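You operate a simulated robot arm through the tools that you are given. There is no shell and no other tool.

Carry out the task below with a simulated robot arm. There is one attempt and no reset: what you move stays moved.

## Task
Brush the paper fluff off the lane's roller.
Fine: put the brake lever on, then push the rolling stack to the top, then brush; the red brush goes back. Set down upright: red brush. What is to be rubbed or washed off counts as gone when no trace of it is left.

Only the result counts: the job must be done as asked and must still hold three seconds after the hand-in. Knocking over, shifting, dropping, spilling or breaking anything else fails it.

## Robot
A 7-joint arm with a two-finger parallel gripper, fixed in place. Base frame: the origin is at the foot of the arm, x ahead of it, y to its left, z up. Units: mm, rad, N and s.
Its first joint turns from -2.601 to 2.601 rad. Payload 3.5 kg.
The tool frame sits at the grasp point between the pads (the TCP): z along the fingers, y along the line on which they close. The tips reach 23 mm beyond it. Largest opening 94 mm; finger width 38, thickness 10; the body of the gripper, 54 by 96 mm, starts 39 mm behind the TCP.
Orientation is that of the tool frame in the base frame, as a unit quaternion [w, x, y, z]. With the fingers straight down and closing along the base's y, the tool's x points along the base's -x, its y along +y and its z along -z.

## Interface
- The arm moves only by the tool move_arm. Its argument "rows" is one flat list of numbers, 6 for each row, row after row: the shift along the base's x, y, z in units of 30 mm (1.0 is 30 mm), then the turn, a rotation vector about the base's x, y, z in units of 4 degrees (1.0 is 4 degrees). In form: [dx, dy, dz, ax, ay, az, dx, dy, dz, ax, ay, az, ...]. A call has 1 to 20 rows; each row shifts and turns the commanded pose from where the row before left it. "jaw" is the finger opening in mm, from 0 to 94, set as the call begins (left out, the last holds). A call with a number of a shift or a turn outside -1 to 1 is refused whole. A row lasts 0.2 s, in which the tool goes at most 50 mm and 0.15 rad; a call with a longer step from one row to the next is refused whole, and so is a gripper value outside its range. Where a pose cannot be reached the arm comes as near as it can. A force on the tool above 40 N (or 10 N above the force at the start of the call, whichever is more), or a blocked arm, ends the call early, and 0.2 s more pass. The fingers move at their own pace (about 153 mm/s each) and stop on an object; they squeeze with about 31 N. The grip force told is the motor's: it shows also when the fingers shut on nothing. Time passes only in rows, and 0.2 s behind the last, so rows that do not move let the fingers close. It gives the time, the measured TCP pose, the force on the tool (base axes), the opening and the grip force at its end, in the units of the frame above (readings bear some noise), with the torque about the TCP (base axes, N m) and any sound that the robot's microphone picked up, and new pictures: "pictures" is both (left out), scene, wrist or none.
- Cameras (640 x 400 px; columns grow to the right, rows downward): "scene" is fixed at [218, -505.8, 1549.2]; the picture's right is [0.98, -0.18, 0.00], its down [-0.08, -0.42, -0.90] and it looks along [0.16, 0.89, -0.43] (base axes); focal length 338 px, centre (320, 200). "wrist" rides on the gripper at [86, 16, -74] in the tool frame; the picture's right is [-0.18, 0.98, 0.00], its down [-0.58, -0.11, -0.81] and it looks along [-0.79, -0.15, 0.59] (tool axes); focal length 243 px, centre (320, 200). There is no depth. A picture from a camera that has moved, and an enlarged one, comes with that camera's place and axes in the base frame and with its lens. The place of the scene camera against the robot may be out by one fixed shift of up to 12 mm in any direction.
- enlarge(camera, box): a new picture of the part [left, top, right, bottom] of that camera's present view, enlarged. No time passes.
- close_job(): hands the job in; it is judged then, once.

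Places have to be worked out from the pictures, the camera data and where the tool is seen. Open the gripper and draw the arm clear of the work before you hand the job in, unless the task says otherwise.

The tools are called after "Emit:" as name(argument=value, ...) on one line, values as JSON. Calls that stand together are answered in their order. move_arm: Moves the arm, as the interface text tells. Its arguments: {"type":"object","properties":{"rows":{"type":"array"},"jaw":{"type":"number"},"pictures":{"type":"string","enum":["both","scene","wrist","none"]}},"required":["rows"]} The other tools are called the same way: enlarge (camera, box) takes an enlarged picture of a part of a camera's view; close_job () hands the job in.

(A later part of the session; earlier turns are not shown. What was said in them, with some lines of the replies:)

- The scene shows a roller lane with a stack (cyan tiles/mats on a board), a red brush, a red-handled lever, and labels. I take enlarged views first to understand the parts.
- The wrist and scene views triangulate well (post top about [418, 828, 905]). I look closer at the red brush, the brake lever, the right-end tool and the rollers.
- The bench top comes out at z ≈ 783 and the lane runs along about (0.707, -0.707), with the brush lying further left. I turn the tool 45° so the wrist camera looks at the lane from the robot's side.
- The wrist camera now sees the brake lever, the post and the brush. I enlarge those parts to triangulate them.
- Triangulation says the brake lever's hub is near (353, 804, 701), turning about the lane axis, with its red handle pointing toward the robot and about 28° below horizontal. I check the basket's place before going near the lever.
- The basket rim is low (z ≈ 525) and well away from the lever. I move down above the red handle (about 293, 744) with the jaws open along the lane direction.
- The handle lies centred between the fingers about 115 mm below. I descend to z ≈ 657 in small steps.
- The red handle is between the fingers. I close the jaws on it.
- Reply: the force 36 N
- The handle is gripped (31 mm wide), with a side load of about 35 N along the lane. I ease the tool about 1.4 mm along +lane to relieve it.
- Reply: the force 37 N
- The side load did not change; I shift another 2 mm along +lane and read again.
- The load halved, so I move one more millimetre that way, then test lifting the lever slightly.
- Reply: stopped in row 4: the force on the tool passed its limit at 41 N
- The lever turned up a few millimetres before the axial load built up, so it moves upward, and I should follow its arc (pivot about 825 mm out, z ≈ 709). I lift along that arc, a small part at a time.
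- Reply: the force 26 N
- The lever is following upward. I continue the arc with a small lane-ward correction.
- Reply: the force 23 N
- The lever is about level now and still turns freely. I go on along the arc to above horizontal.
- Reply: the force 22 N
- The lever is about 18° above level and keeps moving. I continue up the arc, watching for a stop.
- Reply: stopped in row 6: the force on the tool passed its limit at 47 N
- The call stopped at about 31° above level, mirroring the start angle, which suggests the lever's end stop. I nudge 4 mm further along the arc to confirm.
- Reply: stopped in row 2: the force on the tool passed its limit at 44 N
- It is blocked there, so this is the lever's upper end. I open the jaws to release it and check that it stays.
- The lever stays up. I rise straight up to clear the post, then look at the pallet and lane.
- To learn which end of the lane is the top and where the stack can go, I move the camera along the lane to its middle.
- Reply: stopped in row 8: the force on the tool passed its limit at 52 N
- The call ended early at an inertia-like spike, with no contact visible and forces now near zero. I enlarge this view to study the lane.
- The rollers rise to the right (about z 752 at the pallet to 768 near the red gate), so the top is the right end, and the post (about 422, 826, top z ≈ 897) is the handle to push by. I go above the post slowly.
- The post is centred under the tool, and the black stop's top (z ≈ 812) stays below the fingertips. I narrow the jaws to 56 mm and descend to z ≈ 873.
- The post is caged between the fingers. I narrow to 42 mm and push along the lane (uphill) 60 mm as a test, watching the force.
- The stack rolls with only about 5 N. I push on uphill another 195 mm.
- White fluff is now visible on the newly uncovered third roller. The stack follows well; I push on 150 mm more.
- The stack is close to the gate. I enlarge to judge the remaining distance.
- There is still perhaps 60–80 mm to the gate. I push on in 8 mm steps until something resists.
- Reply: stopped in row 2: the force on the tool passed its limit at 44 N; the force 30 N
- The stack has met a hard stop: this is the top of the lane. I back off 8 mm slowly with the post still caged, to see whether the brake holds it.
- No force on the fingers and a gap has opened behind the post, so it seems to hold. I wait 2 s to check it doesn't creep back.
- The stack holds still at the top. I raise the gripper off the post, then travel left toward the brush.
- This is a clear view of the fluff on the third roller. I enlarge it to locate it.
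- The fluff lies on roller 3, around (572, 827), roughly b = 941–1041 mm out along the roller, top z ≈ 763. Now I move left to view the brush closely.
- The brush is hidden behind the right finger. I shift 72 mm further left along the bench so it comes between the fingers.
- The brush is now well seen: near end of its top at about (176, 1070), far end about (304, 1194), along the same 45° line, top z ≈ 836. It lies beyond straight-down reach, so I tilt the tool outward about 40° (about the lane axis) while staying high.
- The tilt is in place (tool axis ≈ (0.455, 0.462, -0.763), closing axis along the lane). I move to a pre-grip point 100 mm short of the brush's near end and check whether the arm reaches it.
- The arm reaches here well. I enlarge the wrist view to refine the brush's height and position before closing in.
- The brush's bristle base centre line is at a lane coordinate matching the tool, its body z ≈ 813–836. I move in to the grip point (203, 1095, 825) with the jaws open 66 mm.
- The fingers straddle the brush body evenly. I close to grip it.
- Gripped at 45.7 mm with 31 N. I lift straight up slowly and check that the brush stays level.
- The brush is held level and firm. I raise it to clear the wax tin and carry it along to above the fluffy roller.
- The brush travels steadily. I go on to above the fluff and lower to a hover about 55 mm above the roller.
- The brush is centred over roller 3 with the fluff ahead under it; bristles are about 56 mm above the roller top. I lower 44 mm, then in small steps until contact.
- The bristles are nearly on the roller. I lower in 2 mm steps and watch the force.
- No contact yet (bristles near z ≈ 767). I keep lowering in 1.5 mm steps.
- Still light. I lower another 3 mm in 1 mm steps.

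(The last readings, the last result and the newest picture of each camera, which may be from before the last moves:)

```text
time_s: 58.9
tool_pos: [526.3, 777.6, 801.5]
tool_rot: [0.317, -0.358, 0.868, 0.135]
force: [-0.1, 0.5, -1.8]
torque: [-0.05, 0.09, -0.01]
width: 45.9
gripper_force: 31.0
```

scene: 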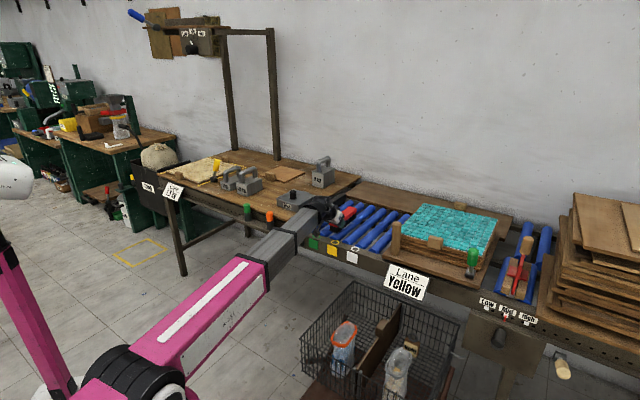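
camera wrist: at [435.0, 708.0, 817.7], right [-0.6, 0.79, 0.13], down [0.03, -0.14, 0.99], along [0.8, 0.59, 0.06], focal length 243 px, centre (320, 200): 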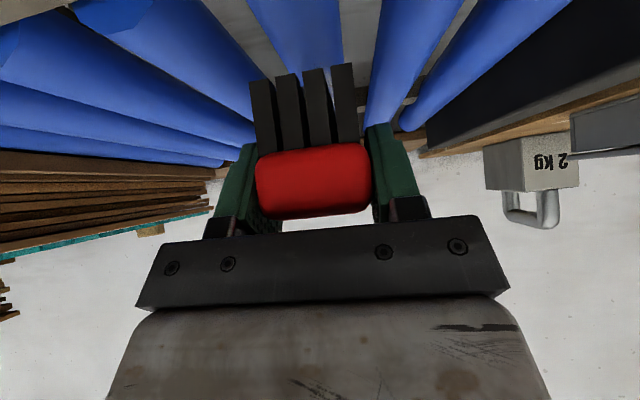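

No contact yet. I look closely before going further.

Emit:
move_arm(rows=[0, 0, -0.033, 0, 0, 0, 0, 0, -0.033, 0, 0, 0, 0, 0, -0.033, 0, 0, 0, 0, 0, 0, 0, 0, 0], pictures="both")

Emit:
enlarge(camera="scene", box=[310, 185, 380, 245])

```text
time_s: 59.9
tool_pos: [526.7, 776.6, 798.8]
tool_rot: [0.318, -0.357, 0.868, 0.135]
force: [0.8, 0.0, -0.9]
torque: [-0.07, 0.05, -0.01]
width: 45.7
gripper_force: 31.1
camera wrist: at [435.1, 707.7, 799.3], right [-0.6, 0.79, 0.13], down [0.03, -0.14, 0.99], along [0.8, 0.59, 0.06], focal length 243 px, centre (320, 200)
```

scene: 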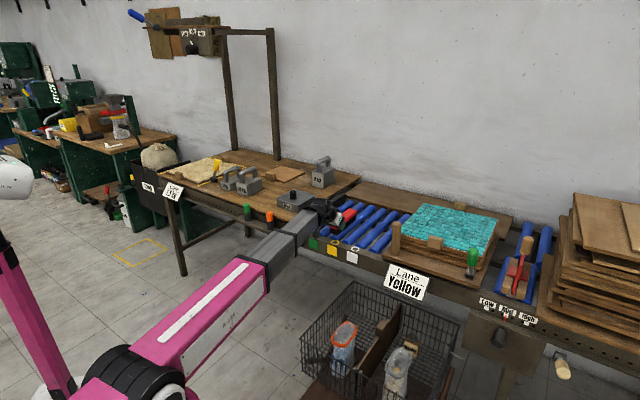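
wrist: 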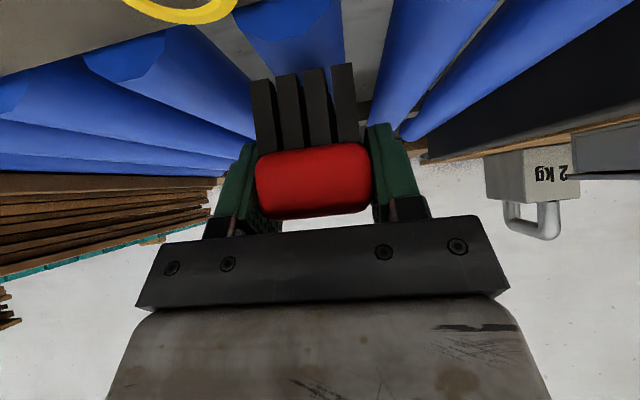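

```text
6.67 times, centred on (345, 215) of scene
camera zoom: at [218.0, -505.8, 1549.2], right [0.98, -0.18, 0.0], down [-0.08, -0.42, -0.9], along [0.16, 0.89, -0.43], focal length 2255 px, centre (153, 100)
```

zoom: 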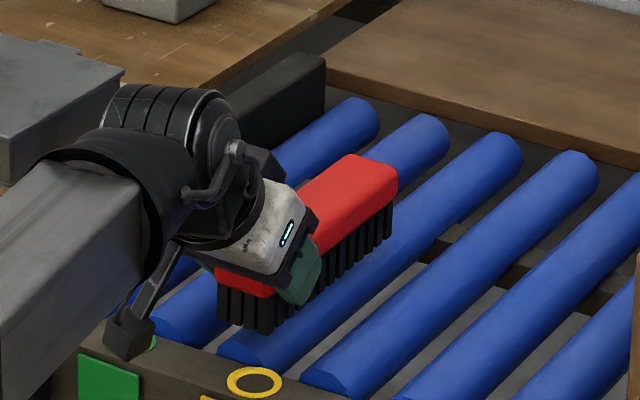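

The brush is just above the roller. I keep lowering gently until the force changes.

Emit:
move_arm(rows=[0, 0, -0.033, 0, 0, 0, 0, 0, -0.033, 0, 0, 0, 0, 0, -0.033, 0, 0, 0, 0, 0, 0, 0, 0, 0], pictures="none")

```text
time_s: 60.9
tool_pos: [525.8, 776.6, 796.1]
tool_rot: [0.317, -0.358, 0.868, 0.136]
force: [0.7, -0.7, -1.7]
torque: [-0.05, 0.09, 0.01]
width: 45.8
gripper_force: 30.6
```

Emit:
move_arm(rows=[0, 0, -0.033, 0, 0, 0, 0, 0, -0.033, 0, 0, 0, 0, 0, -0.033, 0, 0, 0, 0, 0, 0, 0, 0, 0], pictures="scene")

Emit:
enlarge(camera="scene", box=[310, 185, 380, 245])

```text
time_s: 61.9
tool_pos: [526.4, 776.9, 793.8]
tool_rot: [0.318, -0.357, 0.868, 0.135]
force: [-0.1, 0.2, -1.1]
torque: [-0.08, 0.08, -0.01]
width: 45.8
gripper_force: 31.2
```

scene: 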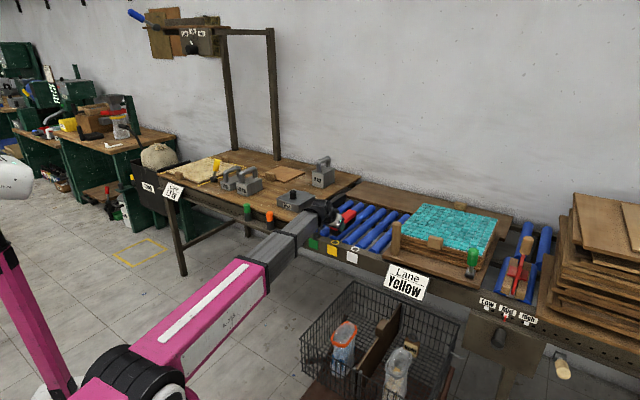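

```text
6.67 times, centred on (345, 215) of scene
camera zoom: at [218.0, -505.8, 1549.2], right [0.98, -0.18, 0.0], down [-0.08, -0.42, -0.9], along [0.16, 0.89, -0.43], focal length 2255 px, centre (153, 100)
```

zoom: 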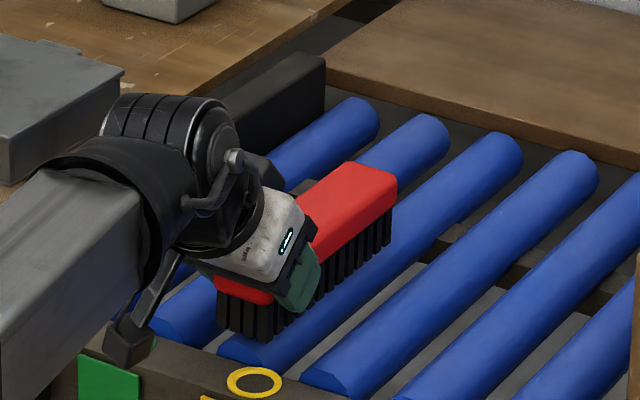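

Triangulating the roller's near end gives its top at z ≈ 748, so the bristles are still about 4 mm above. I continue lowering slowly.

Emit:
move_arm(rows=[0, 0, -0.033, 0, 0, 0, 0, 0, -0.033, 0, 0, 0, 0, 0, -0.033, 0, 0, 0, 0, 0, 0, 0, 0, 0], pictures="none")

```text
time_s: 62.9
tool_pos: [526.4, 776.6, 790.9]
tool_rot: [0.318, -0.358, 0.867, 0.136]
force: [-1.3, -0.3, 1.3]
torque: [0.18, -0.3, 0.05]
width: 45.6
gripper_force: 30.7
```

Contact: the vertical force rose by about 3 N. I press 1.5 mm more.

Emit:
move_arm(rows=[0, 0, -0.025, 0, 0, 0, 0, 0, -0.025, 0, 0, 0, 0, 0, 0, 0, 0, 0], pictures="wrist")

```text
time_s: 63.7
tool_pos: [527.0, 776.5, 789.3]
tool_rot: [0.318, -0.358, 0.867, 0.136]
force: [-0.5, 2.1, 24.3]
torque: [-0.58, -0.03, 0.02]
width: 45.9
gripper_force: 30.3
camera wrist: at [435.2, 707.9, 790.0], right [-0.6, 0.79, 0.13], down [0.02, -0.14, 0.99], along [0.8, 0.59, 0.06], focal length 243 px, centre (320, 200)
```

wrist: 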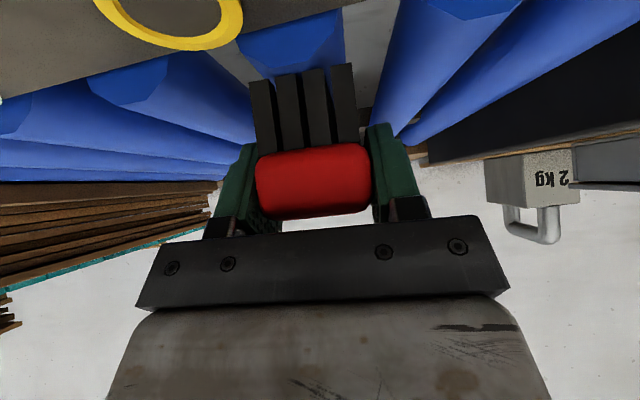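

The press is now 24 N, a bit firm. I ease up 0.6 mm, centre 4 mm toward the roller axis, and make a first stroke 60 mm out and back along the roller.

Emit:
move_arm(rows=[0.047, -0.047, 0.02, 0, 0, 0, 0.047, -0.047, 0, 0, 0, 0, 0.236, 0.236, 0, 0, 0, 0, 0.236, 0.236, 0, 0, 0, 0, 0.236, 0.236, 0, 0, 0, 0, 0.236, 0.236, 0, 0, 0, 0, 0.236, 0.236, 0, 0, 0, 0, 0.236, 0.236, 0, 0, 0, 0], pictures="both")

Emit:
enlarge(camera="scene", box=[310, 175, 410, 255])

```text
time_s: 65.5
tool_pos: [571.0, 817.3, 790.0]
tool_rot: [0.318, -0.358, 0.867, 0.136]
force: [-5.6, -4.9, 20.1]
torque: [-0.73, 0.14, -0.18]
width: 45.4
gripper_force: 30.9
camera wrist: at [480.2, 748.1, 790.0], right [-0.6, 0.79, 0.13], down [0.03, -0.14, 0.99], along [0.8, 0.59, 0.06], focal length 243 px, centre (320, 200)
```

scene: 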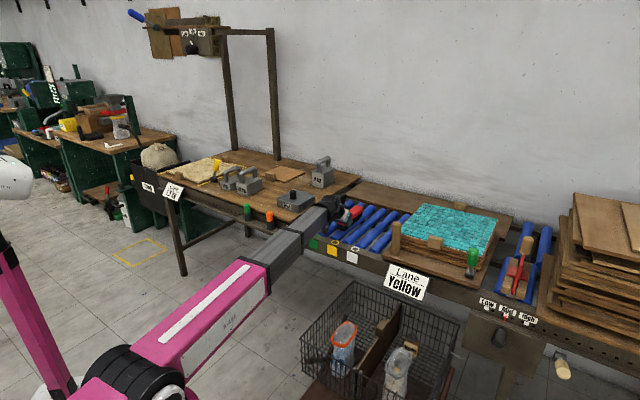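
wrist: 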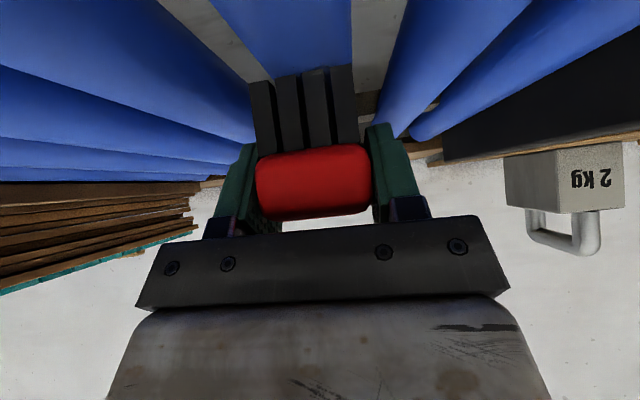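

```text
5.00 times, centred on (360, 215) of scene
camera zoom: at [218.0, -505.8, 1549.2], right [0.98, -0.18, 0.0], down [-0.08, -0.42, -0.9], along [0.16, 0.89, -0.43], focal length 1692 px, centre (120, 125)
```

zoom: 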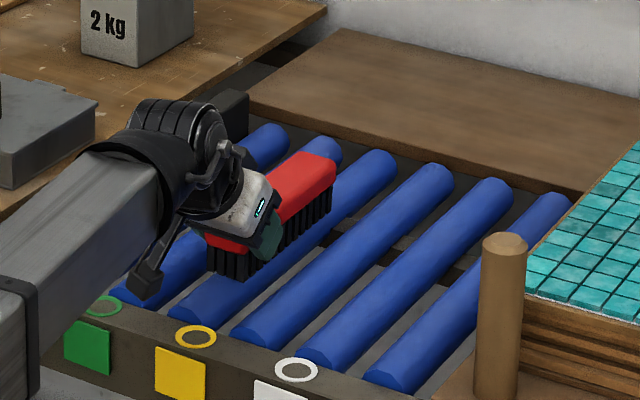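

The stroke ran well at about 20 N. I stroke back and forth twice more along the roller.

Emit:
move_arm(rows=[-0.236, -0.236, 0, 0, 0, 0, -0.236, -0.236, 0, 0, 0, 0, -0.236, -0.236, 0, 0, 0, 0, -0.236, -0.236, 0, 0, 0, 0, -0.236, -0.236, 0, 0, 0, 0, -0.236, -0.236, 0, 0, 0, 0, 0.236, 0.236, 0, 0, 0, 0, 0.236, 0.236, 0, 0, 0, 0, 0.236, 0.236, 0, 0, 0, 0, 0.236, 0.236, 0, 0, 0, 0, 0.236, 0.236, 0, 0, 0, 0, 0.236, 0.236, 0, 0, 0, 0], pictures="none")

Emit:
move_arm(rows=[-0.236, -0.236, 0, 0, 0, 0, -0.236, -0.236, 0, 0, 0, 0, -0.236, -0.236, 0, 0, 0, 0, -0.236, -0.236, 0, 0, 0, 0, -0.236, -0.236, 0, 0, 0, 0, -0.236, -0.236, 0, 0, 0, 0, 0.236, 0.236, 0, 0, 0, 0, 0.236, 0.236, 0, 0, 0, 0, 0.236, 0.236, 0, 0, 0, 0, 0.236, 0.236, 0, 0, 0, 0, 0.236, 0.236, 0, 0, 0, 0, 0.236, 0.236, 0, 0, 0, 0], pictures="wrist")

```text
time_s: 68.1
tool_pos: [572.4, 817.0, 790.3]
tool_rot: [0.317, -0.358, 0.868, 0.136]
force: [-4.4, -2.6, 15.9]
torque: [-0.7, 0.26, -0.12]
width: 45.6
gripper_force: 30.8
```

```text
time_s: 70.7
tool_pos: [571.4, 818.0, 789.1]
tool_rot: [0.317, -0.358, 0.868, 0.136]
force: [-1.3, -0.4, 3.6]
torque: [-0.26, 0.12, -0.03]
width: 45.7
gripper_force: 30.8
camera wrist: at [480.0, 748.0, 789.7], right [-0.6, 0.79, 0.13], down [0.03, -0.14, 0.99], along [0.8, 0.59, 0.06], focal length 243 px, centre (320, 200)
```

wrist: 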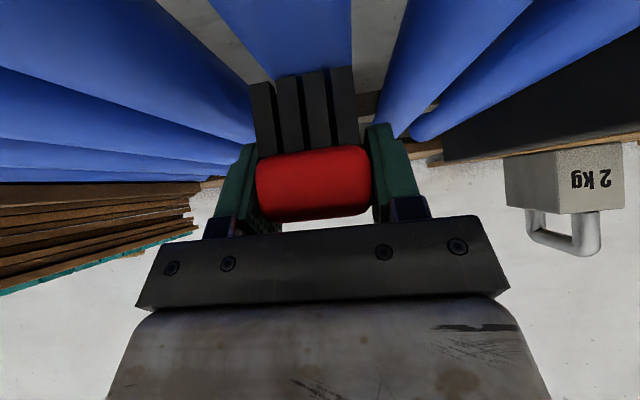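

The force has eased, so the brush settled slightly in the grip. I lift it and move aside to inspect the roller.

Emit:
move_arm(rows=[0, 0, 0.3, 0, 0, 0, 0, 0, 0.6, 0, 0, 0, 0, 0, 0.7, 0, 0, 0, -0.2, -0.2, 0.7, 0, 0, 0, -0.4, -0.4, 0.7, 0, 0, 0, -0.6, -0.3, 0.7, 0, 0, 0, -0.7, 0.1, 0.7, 0, 0, 0, -0.7, 0.3, 0.5, 0, 0, 0, -0.7, 0.5, 0.3, 0, 0, 0], pictures="both")

Emit:
enlarge(camera="scene", box=[310, 175, 410, 255])

Emit:
enlarge(camera="wrist", box=[100, 0, 340, 180])

```text
time_s: 72.7
tool_pos: [473.0, 817.6, 945.2]
tool_rot: [0.317, -0.358, 0.868, 0.135]
force: [0.0, 0.5, -0.7]
torque: [-0.06, 0.1, 0.01]
width: 45.7
gripper_force: 31.3
camera wrist: at [381.7, 747.8, 945.7], right [-0.59, 0.79, 0.13], down [0.03, -0.14, 0.99], along [0.8, 0.59, 0.06], focal length 243 px, centre (320, 200)
```

scene: 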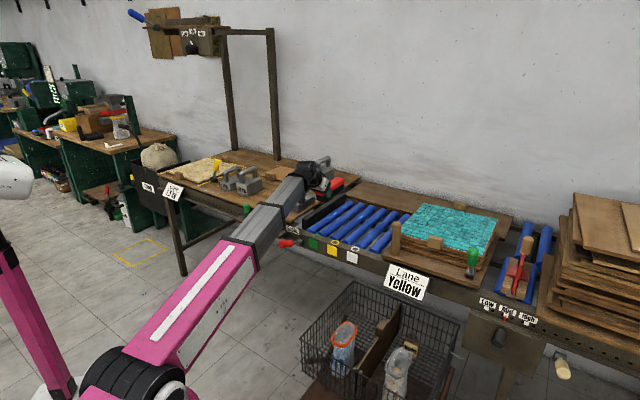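
wrist: 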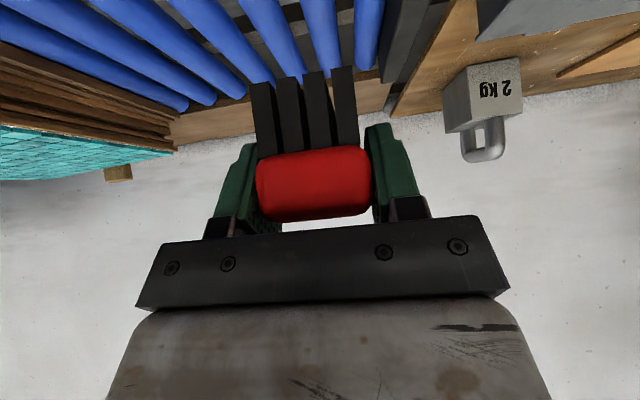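

```text
5.00 times, centred on (360, 215) of scene
camera zoom: at [218.0, -505.8, 1549.2], right [0.98, -0.18, 0.0], down [-0.08, -0.42, -0.9], along [0.16, 0.89, -0.43], focal length 1692 px, centre (120, 125)
```

zoom: 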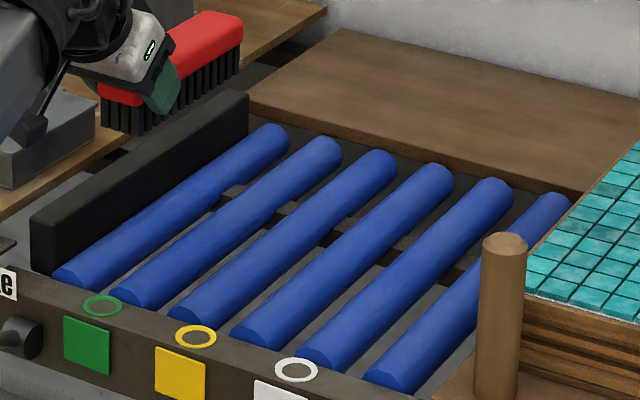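

```text
2.22 times, centred on (220, 90) of wrist
camera zoom: at [381.7, 747.8, 945.7], right [-0.59, 0.79, 0.13], down [0.03, -0.14, 0.99], along [0.8, 0.59, 0.06], focal length 539 px, centre (542, 444)
```

zoom: 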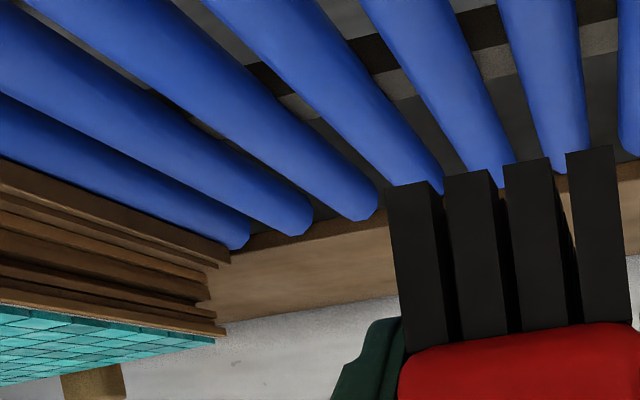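

The roller looks clean. I zoom in on it as far as possible to check for any remaining trace.

Emit:
enlarge(camera="scene", box=[340, 198, 390, 240])

Emit:
enlarge(camera="wrist", box=[200, 0, 320, 100])

```text
9.52 times, centred on (365, 219) of scene
camera zoom: at [218.0, -505.8, 1549.2], right [0.98, -0.18, 0.0], down [-0.08, -0.42, -0.9], along [0.16, 0.89, -0.43], focal length 3222 px, centre (-109, 19)
```

zoom: 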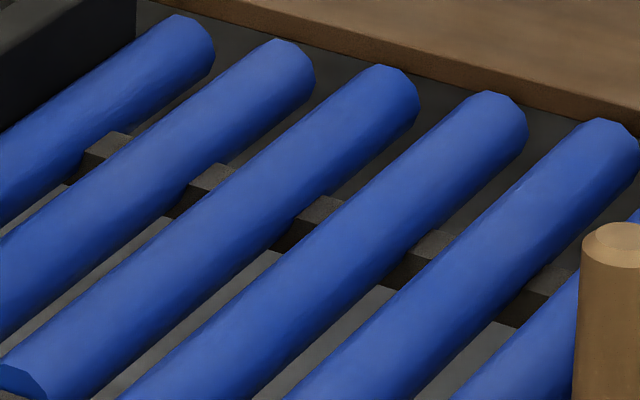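

```text
4.00 times, centred on (260, 50) of wrist
camera zoom: at [381.7, 747.8, 945.7], right [-0.59, 0.79, 0.13], down [0.03, -0.14, 0.99], along [0.8, 0.59, 0.06], focal length 970 px, centre (560, 800)
```

zoom: 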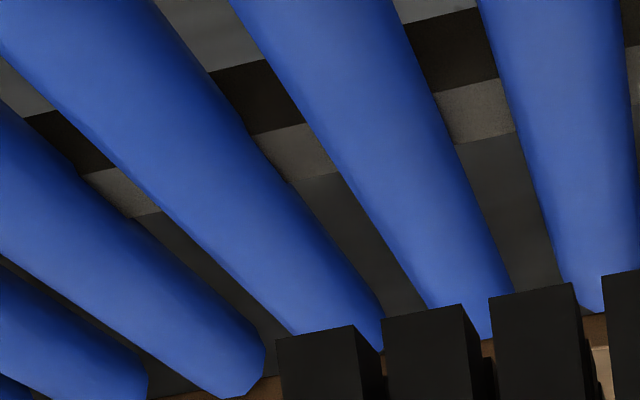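

The rollers are clean with no trace visible from either side. I carry the brush back along the same path to above its place (about 204, 1094).

Emit:
move_arm(rows=[0, 0, 0.4, 0, 0, 0, -0.3, 0.3, 0.27, 0, 0, 0, -0.5, 0.51, 0, 0, 0, 0, -0.6, 0.62, 0, 0, 0, 0, -0.6, 0.62, 0, 0, 0, 0, -0.6, 0.62, 0, 0, 0, 0, -0.6, 0.62, 0, 0, 0, 0, -0.6, 0.62, 0, 0, 0, 0, -0.6, 0.62, 0, 0, 0, 0, -0.6, 0.62, 0, 0, 0, 0, -0.6, 0.62, 0, 0, 0, 0, -0.6, 0.62, 0, 0, 0, 0, -0.6, 0.62, 0, 0, 0, 0, -0.6, 0.62, 0, 0, 0, 0], pictures="none")

```text
time_s: 75.7
tool_pos: [251.7, 1046.6, 964.6]
tool_rot: [0.318, -0.357, 0.868, 0.135]
force: [0.6, 0.3, -1.9]
torque: [-0.06, 0.06, 0.03]
width: 45.8
gripper_force: 30.7
```

I finish the sideways travel and lower to about 45 mm above the original place.

Emit:
move_arm(rows=[-0.5, 0.5, 0, 0, 0, 0, -0.5, 0.5, 0, 0, 0, 0, -0.4, 0.4, 0, 0, 0, 0, -0.207, 0.204, 0, 0, 0, 0, 0, 0, -0.6, 0, 0, 0, 0, 0, -0.8, 0, 0, 0, 0, 0, -0.8, 0, 0, 0, 0, 0, -0.8, 0, 0, 0, 0, 0, 0, 0, 0, 0], pictures="both")

Emit:
enlarge(camera="wrist", box=[180, 0, 440, 200])

Emit:
enlarge(camera="scene", box=[220, 150, 320, 230])

```text
time_s: 77.7
tool_pos: [202.2, 1094.2, 875.3]
tool_rot: [0.318, -0.358, 0.867, 0.136]
force: [0.4, 0.4, -1.6]
torque: [-0.03, 0.1, 0.0]
width: 45.5
gripper_force: 31.0
camera wrist: at [111.3, 1024.7, 875.5], right [-0.6, 0.79, 0.13], down [0.03, -0.14, 0.99], along [0.8, 0.59, 0.06], focal length 243 px, centre (320, 200)
```

scene: 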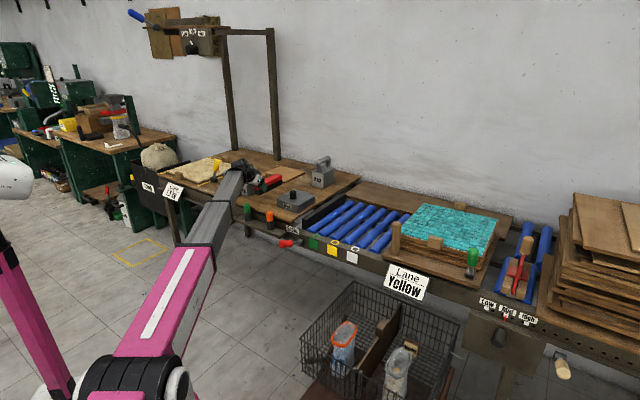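
wrist: 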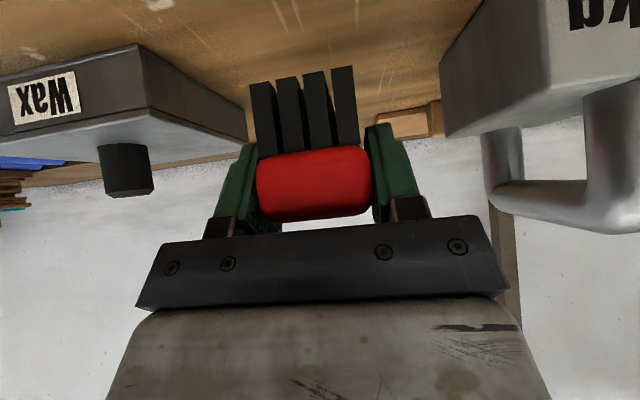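

```text
2.00 times, centred on (310, 100) of wrist
camera zoom: at [111.3, 1024.7, 875.5], right [-0.6, 0.79, 0.13], down [0.03, -0.14, 0.99], along [0.8, 0.59, 0.06], focal length 485 px, centre (340, 400)
```

zoom: 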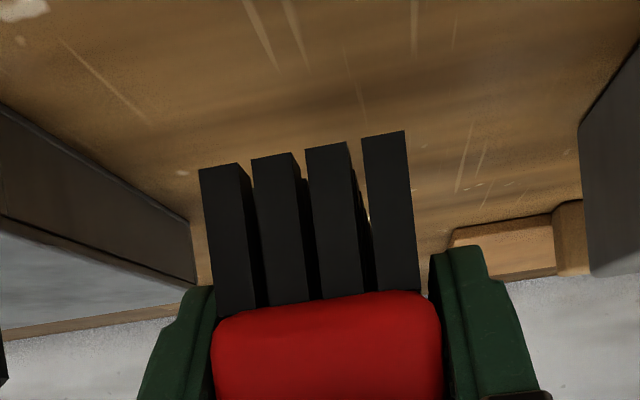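

```text
5.00 times, centred on (270, 190) of scene
camera zoom: at [218.0, -505.8, 1549.2], right [0.98, -0.18, 0.0], down [-0.08, -0.42, -0.9], along [0.16, 0.89, -0.43], focal length 1692 px, centre (570, 250)
```

zoom: 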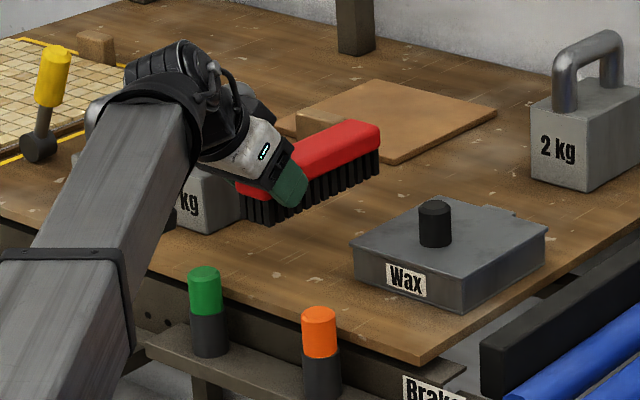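

The brush hangs right above its place, and the pegs are unmoved. I lower 44 mm, then slowly until it touches the bench.

Emit:
move_arm(rows=[0.03, 0, -0.4, 0, 0, 0, 0, 0, -0.45, 0, 0, 0, 0, 0, -0.35, 0, 0, 0, 0, 0, -0.2, 0, 0, 0, 0, 0, -0.07, 0, 0, 0, 0, 0, 0, 0, 0, 0], pictures="none")

```text
time_s: 79.1
tool_pos: [204.2, 1093.8, 831.2]
tool_rot: [0.318, -0.358, 0.867, 0.136]
force: [-0.2, 0.7, -1.5]
torque: [-0.05, 0.07, -0.02]
width: 45.9
gripper_force: 31.2
```

Now about 6 mm above the original height with no contact; I go down in 1 mm steps.

Emit:
move_arm(rows=[0, 0, -0.033, 0, 0, 0, 0, 0, -0.033, 0, 0, 0, 0, 0, -0.033, 0, 0, 0, 0, 0, -0.033, 0, 0, 0, 0, 0, 0, 0, 0, 0], pictures="none")

```text
time_s: 80.3
tool_pos: [204.0, 1093.9, 826.6]
tool_rot: [0.318, -0.358, 0.868, 0.136]
force: [-0.3, 0.3, -1.9]
torque: [-0.06, 0.07, 0.0]
width: 45.7
gripper_force: 31.0
```

Emit:
move_arm(rows=[0, 0, -0.025, 0, 0, 0, 0, 0, -0.025, 0, 0, 0, 0, 0, -0.025, 0, 0, 0, 0, 0, 0, 0, 0, 0], pictures="none")

```text
time_s: 81.3
tool_pos: [203.5, 1093.4, 824.3]
tool_rot: [0.318, -0.357, 0.868, 0.135]
force: [0.0, -0.2, -1.9]
torque: [-0.05, 0.02, -0.03]
width: 45.7
gripper_force: 31.5
```

No contact yet, since the brush sits a little higher in the grip now. I lower a few more fractions of a millimetre.

Emit:
move_arm(rows=[0, 0, -0.02, 0, 0, 0, 0, 0, -0.02, 0, 0, 0, 0, 0, 0, 0, 0, 0], pictures="none")

```text
time_s: 82.1
tool_pos: [202.3, 1093.8, 823.0]
tool_rot: [0.318, -0.359, 0.867, 0.136]
force: [0.4, 0.9, 6.4]
torque: [-0.35, 0.12, 0.01]
width: 45.6
gripper_force: 30.9
```

The brush now rests on the bench with about 8 N. I open the jaws to release it.

Emit:
move_arm(rows=[0, 0, 0.01, 0, 0, 0, 0, 0, 0, 0, 0, 0, 0, 0, 0, 0, 0, 0], jaw=66, pictures="both")

Emit:
enlarge(camera="scene", box=[220, 150, 320, 230])

```text
time_s: 82.9
tool_pos: [202.6, 1095.2, 823.4]
tool_rot: [0.318, -0.358, 0.868, 0.135]
force: [0.0, -0.5, 0.3]
torque: [0.01, 0.0, 0.02]
width: 65.9
gripper_force: 0.0
camera wrist: at [112.0, 1024.9, 823.9], right [-0.6, 0.79, 0.13], down [0.03, -0.14, 0.99], along [0.8, 0.59, 0.06], focal length 243 px, centre (320, 200)
```

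scene: 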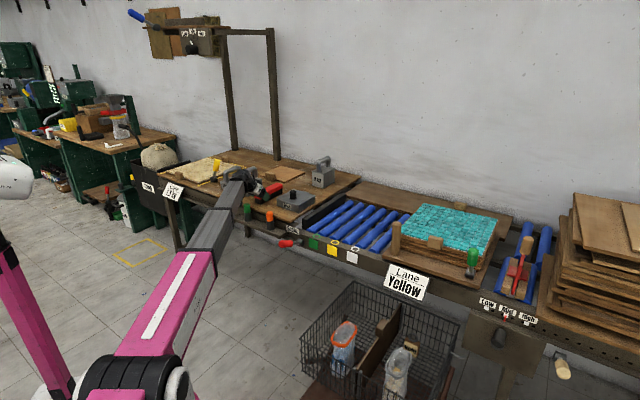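
wrist: 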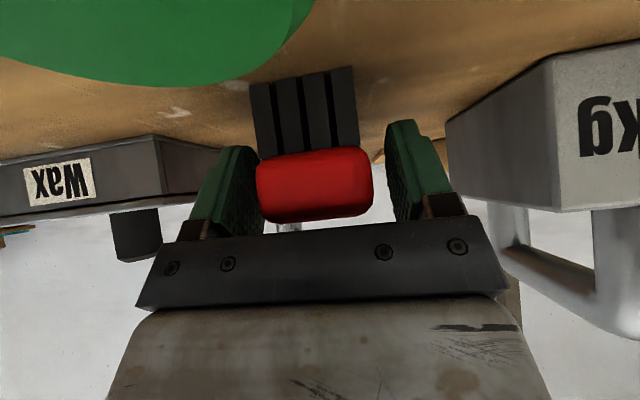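

```text
5.00 times, centred on (270, 190) of scene
camera zoom: at [218.0, -505.8, 1549.2], right [0.98, -0.18, 0.0], down [-0.08, -0.42, -0.9], along [0.16, 0.89, -0.43], focal length 1692 px, centre (570, 250)
```

zoom: 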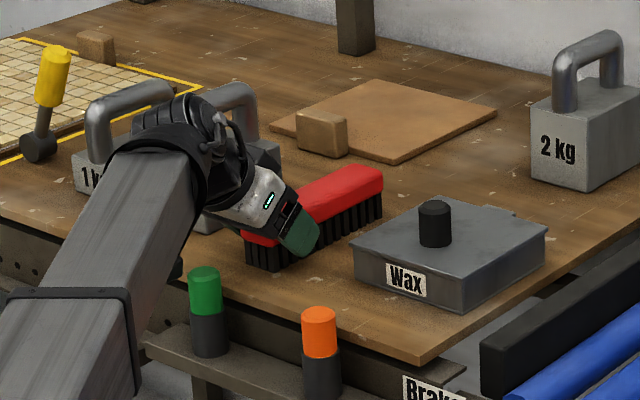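

The brush stands upright in its original spot. I withdraw along the reverse of the approach path.

Emit:
move_arm(rows=[-0.316, -0.296, 0.392, 0, 0, 0, -0.316, -0.296, 0.392, 0, 0, 0, -0.316, -0.296, 0.392, 0, 0, 0, -0.316, -0.296, 0.392, 0, 0, 0, -0.316, -0.296, 0.392, 0, 0, 0, -0.316, -0.296, 0.392, 0, 0, 0, -0.35, -0.488, 0.742, 0, 0, 0, -0.35, -0.488, 0.742, 0, 0, 0, -0.35, -0.488, 0.742, 0, 0, 0, -0.35, -0.488, 0.742, 0, 0, 0, -0.35, -0.488, 0.742, 0, 0, 0, -0.35, -0.488, 0.742, 0, 0, 0], jaw=66, pictures="both")

Emit:
enlarge(camera="scene", box=[230, 165, 330, 235])

```text
time_s: 85.5
tool_pos: [82.3, 952.0, 1027.1]
tool_rot: [0.318, -0.359, 0.867, 0.135]
force: [-0.4, -0.8, 0.4]
torque: [0.02, 0.0, -0.01]
width: 66.0
gripper_force: 0.1
camera wrist: at [-8.1, 883.2, 1027.9], right [-0.6, 0.79, 0.13], down [0.03, -0.14, 0.99], along [0.8, 0.59, 0.06], focal length 243 px, centre (320, 200)
```

scene: 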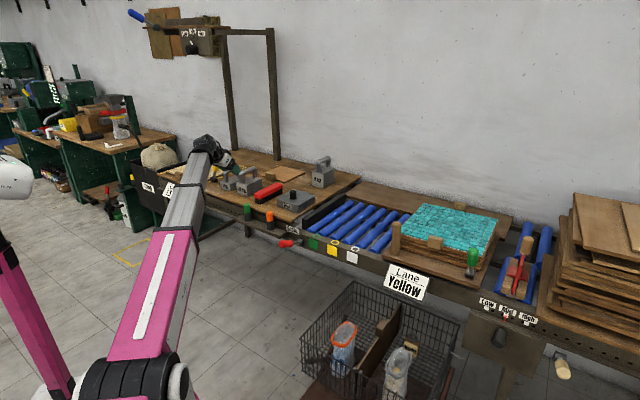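
wrist: 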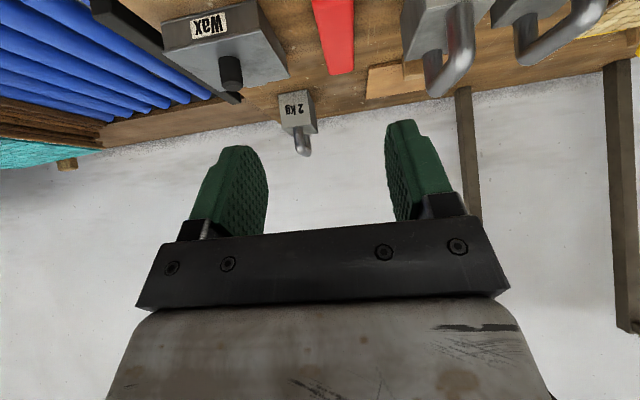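

```text
5.71 times, centred on (280, 200) of scene
camera zoom: at [218.0, -505.8, 1549.2], right [0.98, -0.18, 0.0], down [-0.08, -0.42, -0.9], along [0.16, 0.89, -0.43], focal length 1933 px, centre (549, 200)
```

zoom: 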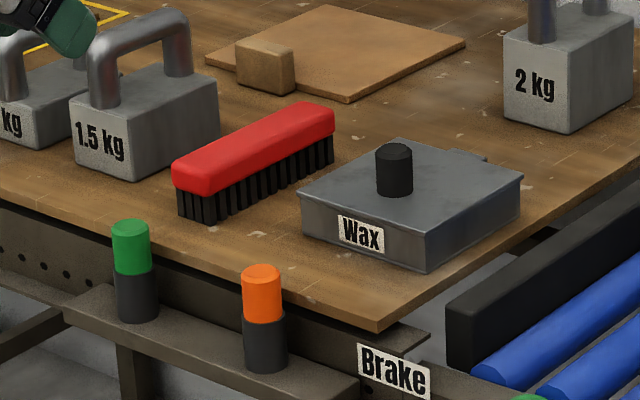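

The brush is exactly as it was at the start. I un-tilt the tool and go to the earlier viewpoint to inspect the roller, brake lever and stack once more.

Emit:
move_arm(rows=[0, 0, 0, -0.9, 0.9, 0, 0, 0, 0, -0.9, 0.9, 0, 0, 0, 0, -0.9, 0.9, 0, 0, 0, 0, -0.9, 0.9, 0, 0, 0, 0, -0.9, 0.9, 0, 0, 0, 0, -0.9, 0.9, 0, 0, 0, 0, -0.9, 0.9, 0, 0, 0, 0, -0.9, 0.9, 0], pictures="none")

Emit:
move_arm(rows=[0.6, -0.45, 0, 0, 0, 0, 0.7, -0.52, 0, 0, 0, 0, 0.7, -0.52, 0, 0, 0, 0, 0.7, -0.52, 0, 0, 0, 0, 0.7, -0.52, 0, 0, 0, 0, 0.7, -0.52, 0, 0, 0, 0, 0.7, -0.52, 0, 0, 0, 0, 0.7, -0.52, 0, 0, 0, 0, 0.7, -0.52, 0, 0, 0, 0, 0.7, -0.52, 0, 0, 0, 0, 0.7, -0.52, 0, 0, 0, 0, 0.7, -0.52, 0, 0, 0, 0, 0.7, -0.52, 0, 0, 0, 0, 0.7, -0.52, 0, 0, 0, 0, 0.7, -0.52, 0, 0, 0, 0, 0.6, -0.45, 0, 0, 0, 0], pictures="both")

Emit:
enlarge(camera="wrist", box=[220, 40, 460, 240])

Emit:
enlarge(camera="wrist", box=[280, 70, 400, 220])

```text
time_s: 87.3
tool_pos: [82.5, 953.2, 1028.2]
tool_rot: [-0.005, -0.381, 0.924, 0.001]
force: [0.4, -0.8, -0.6]
torque: [0.0, -0.04, -0.01]
width: 66.0
gripper_force: 0.0
```

```text
time_s: 90.7
tool_pos: [412.8, 707.3, 1028.3]
tool_rot: [-0.004, -0.381, 0.925, 0.001]
force: [0.5, 1.0, 0.2]
torque: [0.01, -0.02, 0.02]
width: 65.9
gripper_force: 0.0
camera wrist: at [341.9, 658.1, 1102.4], right [-0.56, 0.83, 0.0], down [0.5, 0.33, 0.8], along [0.66, 0.45, -0.6], focal length 243 px, centre (320, 200)
```

scene: 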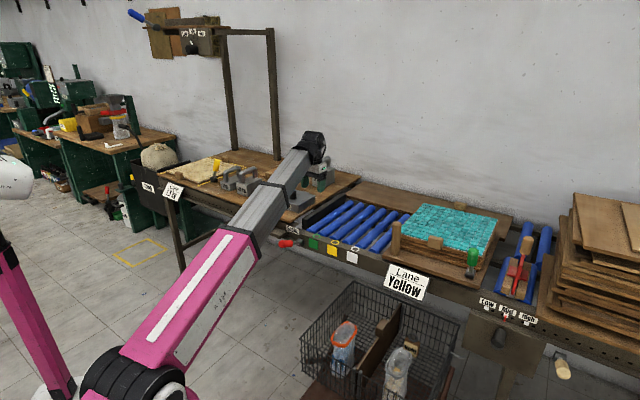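
wrist: 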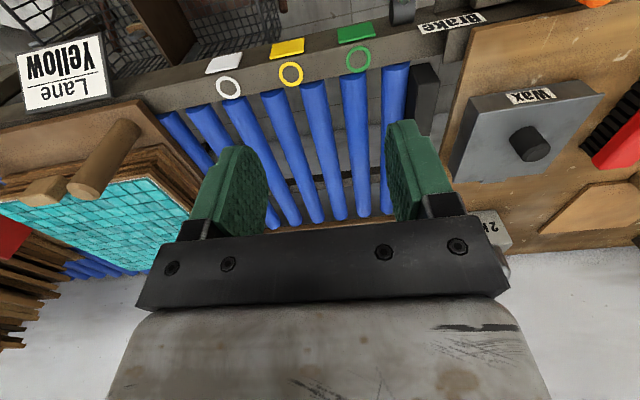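

```text
2.00 times, centred on (340, 140) of wrist
camera zoom: at [341.9, 658.1, 1102.4], right [-0.56, 0.83, 0.0], down [0.5, 0.33, 0.8], along [0.66, 0.45, -0.6], focal length 485 px, centre (280, 320)
```

zoom: 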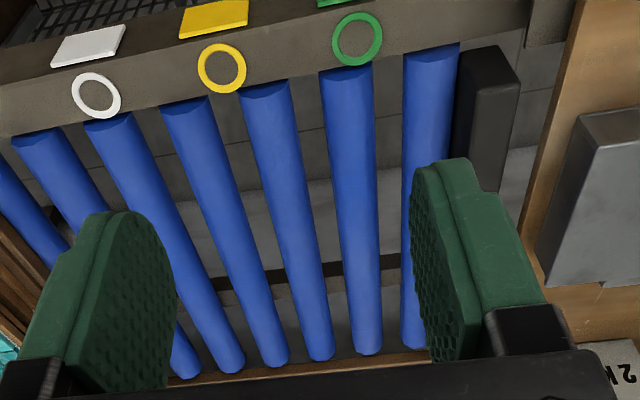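

```text
2.67 times, centred on (340, 145) of wrist
camera zoom: at [341.9, 658.1, 1102.4], right [-0.56, 0.83, 0.0], down [0.5, 0.33, 0.8], along [0.66, 0.45, -0.6], focal length 647 px, centre (267, 347)
```

zoom: 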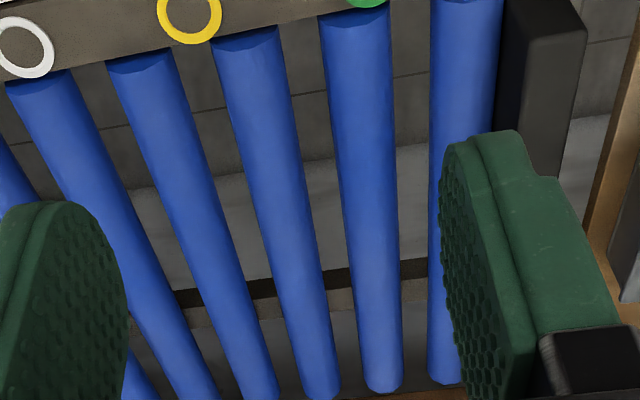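

All rollers are clean. I draw the arm back and up, open the gripper, and make a last check of lever and stack.

Emit:
move_arm(rows=[-0.3, -0.3, 0.3, 0, 0, 0, -0.5, -0.5, 0.4, 0, 0, 0, -0.5, -0.5, 0.4, 0, 0, 0, -0.5, -0.5, 0.4, 0, 0, 0, -0.5, -0.5, 0.4, 0, 0, 0, -0.5, -0.5, 0.4, 0, 0, 0, -0.3, -0.3, 0.3, 0, 0, 0], jaw=94, pictures="both")

Emit:
enlarge(camera="scene", box=[270, 190, 390, 280])

Emit:
enlarge(camera="scene", box=[380, 190, 580, 330])

Emit:
enlarge(camera="wrist", box=[280, 0, 480, 130])

```text
time_s: 91.6
tool_pos: [368.1, 662.9, 1066.2]
tool_rot: [0.002, -0.38, 0.925, 0.004]
force: [2.5, 3.5, -10.0]
torque: [0.3, -0.46, -0.09]
width: 94.0
gripper_force: 0.1
stopped in row 4: the force on the tool passed its limit at 59 N (the readings are from after the stop); the commanded pose is now the measured one
camera wrist: at [296.7, 613.0, 1140.1], right [-0.56, 0.83, 0.01], down [0.49, 0.33, 0.81], along [0.67, 0.46, -0.59], focal length 243 px, centre (320, 200)
```

scene: 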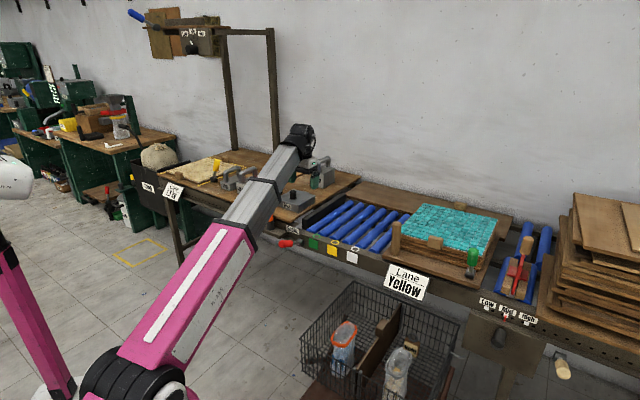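
wrist: 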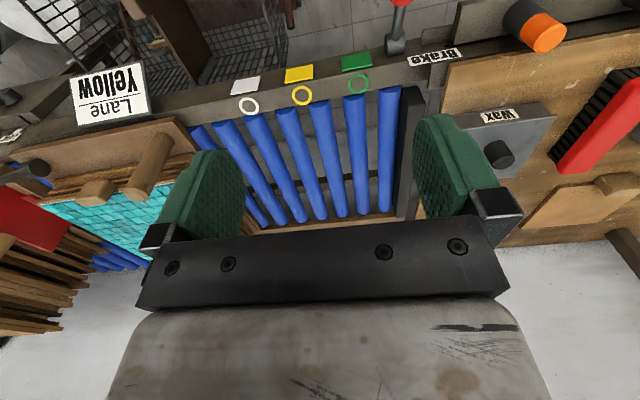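

```text
4.44 times, centred on (330, 235) of scene
camera zoom: at [218.0, -505.8, 1549.2], right [0.98, -0.18, 0.0], down [-0.08, -0.42, -0.9], along [0.16, 0.89, -0.43], focal length 1504 px, centre (276, 44)
```

zoom: 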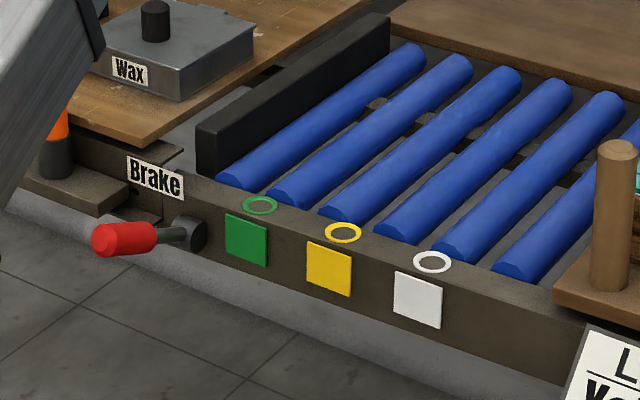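

```text
2.86 times, centred on (480, 260) of scene
camera zoom: at [218.0, -505.8, 1549.2], right [0.98, -0.18, 0.0], down [-0.08, -0.42, -0.9], along [0.16, 0.89, -0.43], focal length 967 px, centre (-137, 29)
```

zoom: 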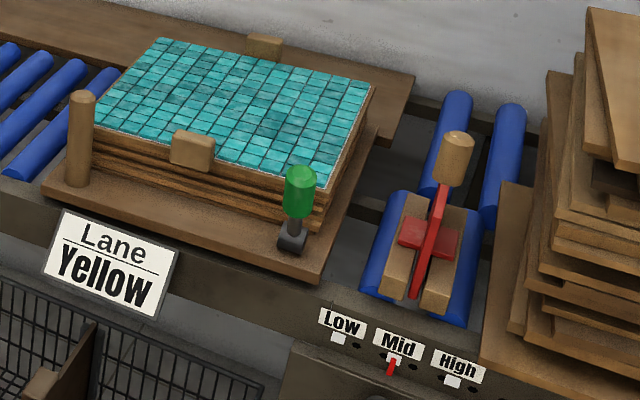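

```text
3.08 times, centred on (380, 65) of wrist
camera zoom: at [296.7, 613.0, 1140.1], right [-0.56, 0.83, 0.01], down [0.49, 0.33, 0.81], along [0.67, 0.46, -0.59], focal length 746 px, centre (135, 615)
```

zoom: 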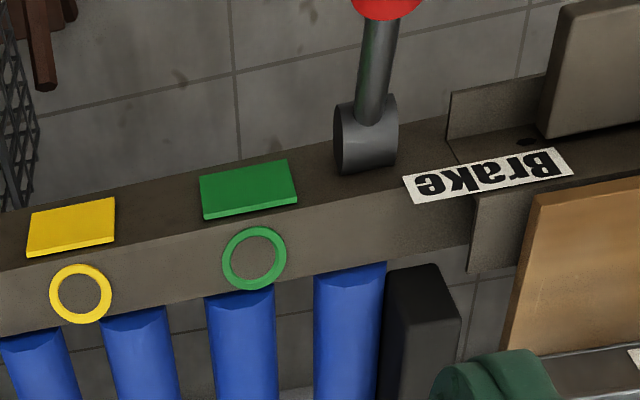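

Lever up, stack at the top, brush back, rollers clean; the stop was another no-contact spike during the retreat. I raise the arm slowly a bit more to be well clear.

Emit:
move_arm(rows=[0, 0, 0.15, 0, 0, 0, 0, 0, 0.25, 0, 0, 0, 0, 0, 0.3, 0, 0, 0, 0, 0, 0.3, 0, 0, 0, 0, 0, 0.3, 0, 0, 0, 0, 0, 0.3, 0, 0, 0, 0, 0, 0.3, 0, 0, 0, 0, 0, 0.2, 0, 0, 0, 0, 0, 0.1, 0, 0, 0, 0, 0, 0, 0, 0, 0], pictures="both")

```text
time_s: 92.1
tool_pos: [370.3, 662.7, 1073.8]
tool_rot: [0.006, -0.379, 0.925, 0.005]
force: [4.1, 4.1, -9.7]
torque: [0.28, -0.46, -0.07]
width: 94.2
gripper_force: 0.1
stopped in row 2: the force on the tool passed its limit at 47 N (the readings are from after the stop); the commanded pose is now the measured one
camera wrist: at [297.3, 613.9, 1146.5], right [-0.56, 0.83, 0.01], down [0.48, 0.32, 0.81], along [0.67, 0.46, -0.58], focal length 243 px, centre (320, 200)
```

scene: 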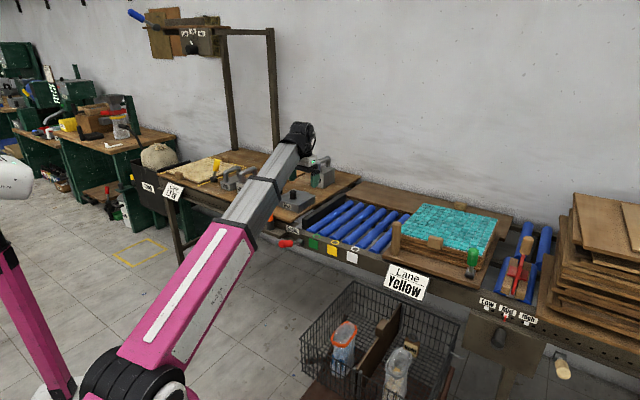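
wrist: 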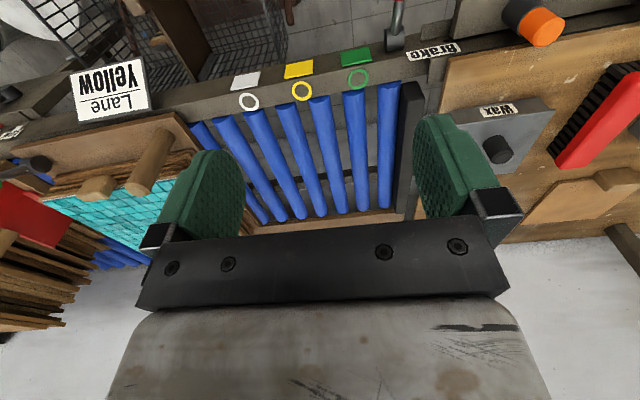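

A steady 11 N shows the wrist camera bracket touching the arm's own forearm (a self-contact), not the work. I move outward and down slightly to free it, then to the earlier free spot near (290, 730, 1045).

Emit:
move_arm(rows=[0.2, 0.2, -0.3, 0, 0, 0, 0.3, 0.3, -0.3, 0, 0, 0, 0.2, 0.3, -0.2, 0, 0, 0, 0, 0, 0, 0, 0, 0], pictures="none")

```text
time_s: 93.1
tool_pos: [390.8, 686.8, 1050.7]
tool_rot: [0.005, -0.38, 0.925, 0.005]
force: [0.1, 0.3, -0.9]
torque: [-0.03, 0.01, -0.04]
width: 94.3
gripper_force: 0.0
```

The self-contact is gone (forces near zero). I move gently to the free spot in front of the bench, clear of all the work.

Emit:
move_arm(rows=[-0.3, 0.15, 0, 0, 0, 0, -0.5, 0.25, 0, 0, 0, 0, -0.5, 0.25, 0, 0, 0, 0, -0.5, 0.25, 0, 0, 0, 0, -0.5, 0.25, 0, 0, 0, 0, -0.4, 0.2, 0, 0, 0, 0, -0.3, 0.1, 0, 0, 0, 0, 0, 0, 0, 0, 0, 0], pictures="both")

Emit:
enlarge(camera="scene", box=[300, 180, 500, 300])

Emit:
enlarge(camera="wrist", box=[400, 0, 640, 240])

```text
time_s: 94.9
tool_pos: [299.0, 731.8, 1050.0]
tool_rot: [0.005, -0.38, 0.925, 0.005]
force: [0.0, -0.8, -0.5]
torque: [-0.01, -0.02, 0.0]
width: 94.1
gripper_force: 0.1
camera wrist: at [227.6, 681.3, 1123.4], right [-0.56, 0.83, 0.01], down [0.49, 0.32, 0.81], along [0.67, 0.46, -0.58], focal length 243 px, centre (320, 200)
```

scene: 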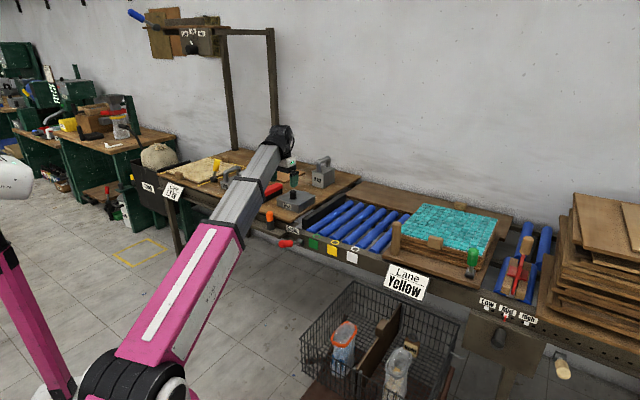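
wrist: 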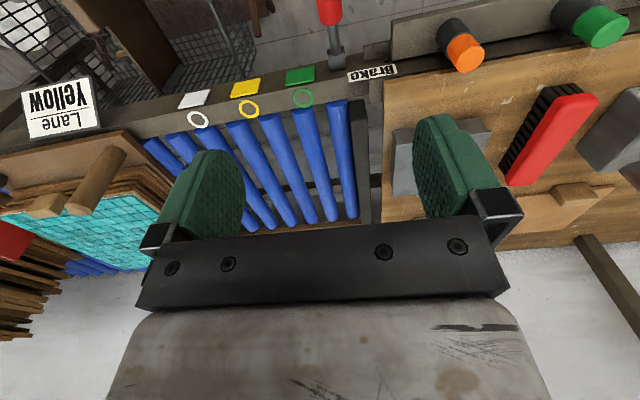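

```text
3.20 times, centred on (400, 240) of scene
camera zoom: at [218.0, -505.8, 1549.2], right [0.98, -0.18, 0.0], down [-0.08, -0.42, -0.9], along [0.16, 0.89, -0.43], focal length 1083 px, centre (64, 72)
```

zoom: 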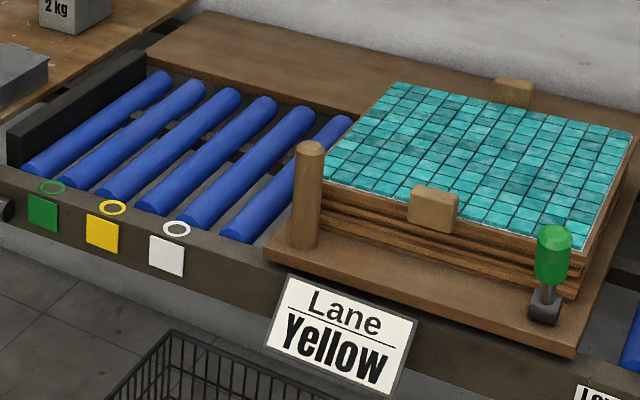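

```text
1.67 times, centred on (520, 120) of wrist
camera zoom: at [227.6, 681.3, 1123.4], right [-0.56, 0.83, 0.01], down [0.49, 0.32, 0.81], along [0.67, 0.46, -0.58], focal length 404 px, centre (-13, 333)
```

zoom: 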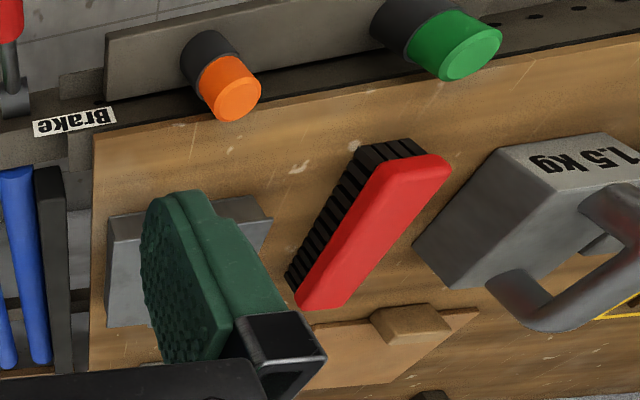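

The brake lever is up, the stack sits at the top and the roller is clean. The red brush stands upright in its place, nothing else has moved, and the gripper is open and clear. I hand the job in.

Emit:
close_job()

```text
The job is handed in.
```

I've handed the job in. The paper fluff is off the lane's roller, with no trace visible from the scene camera or the wrist camera.

- **Brake lever:** I raised it from about 30° below level to its upper end stop. I took that as the "on" position. It stayed there when released, and the stack did not roll back afterwards.
- **Stack:** I pushed it about 400 mm up the lane until it met a hard stop. It did not move when I backed off and waited.
- **Brushing:** I made several strokes along the third roller, where the fluff was.
- **Red brush:** It is back in its original spot, upright, and looks the same in the pictures as at the start.

Twice while I was moving the arm clear of the work, the force limit stopped it. A steady force reading pointed to the wrist camera bracket touching the arm's own forearm, and nothing on the bench was involved. A similar stop earlier, while I was moving above the lane, showed no contact. In the last pictures I saw nothing else moved, and the gripper is open and clear.
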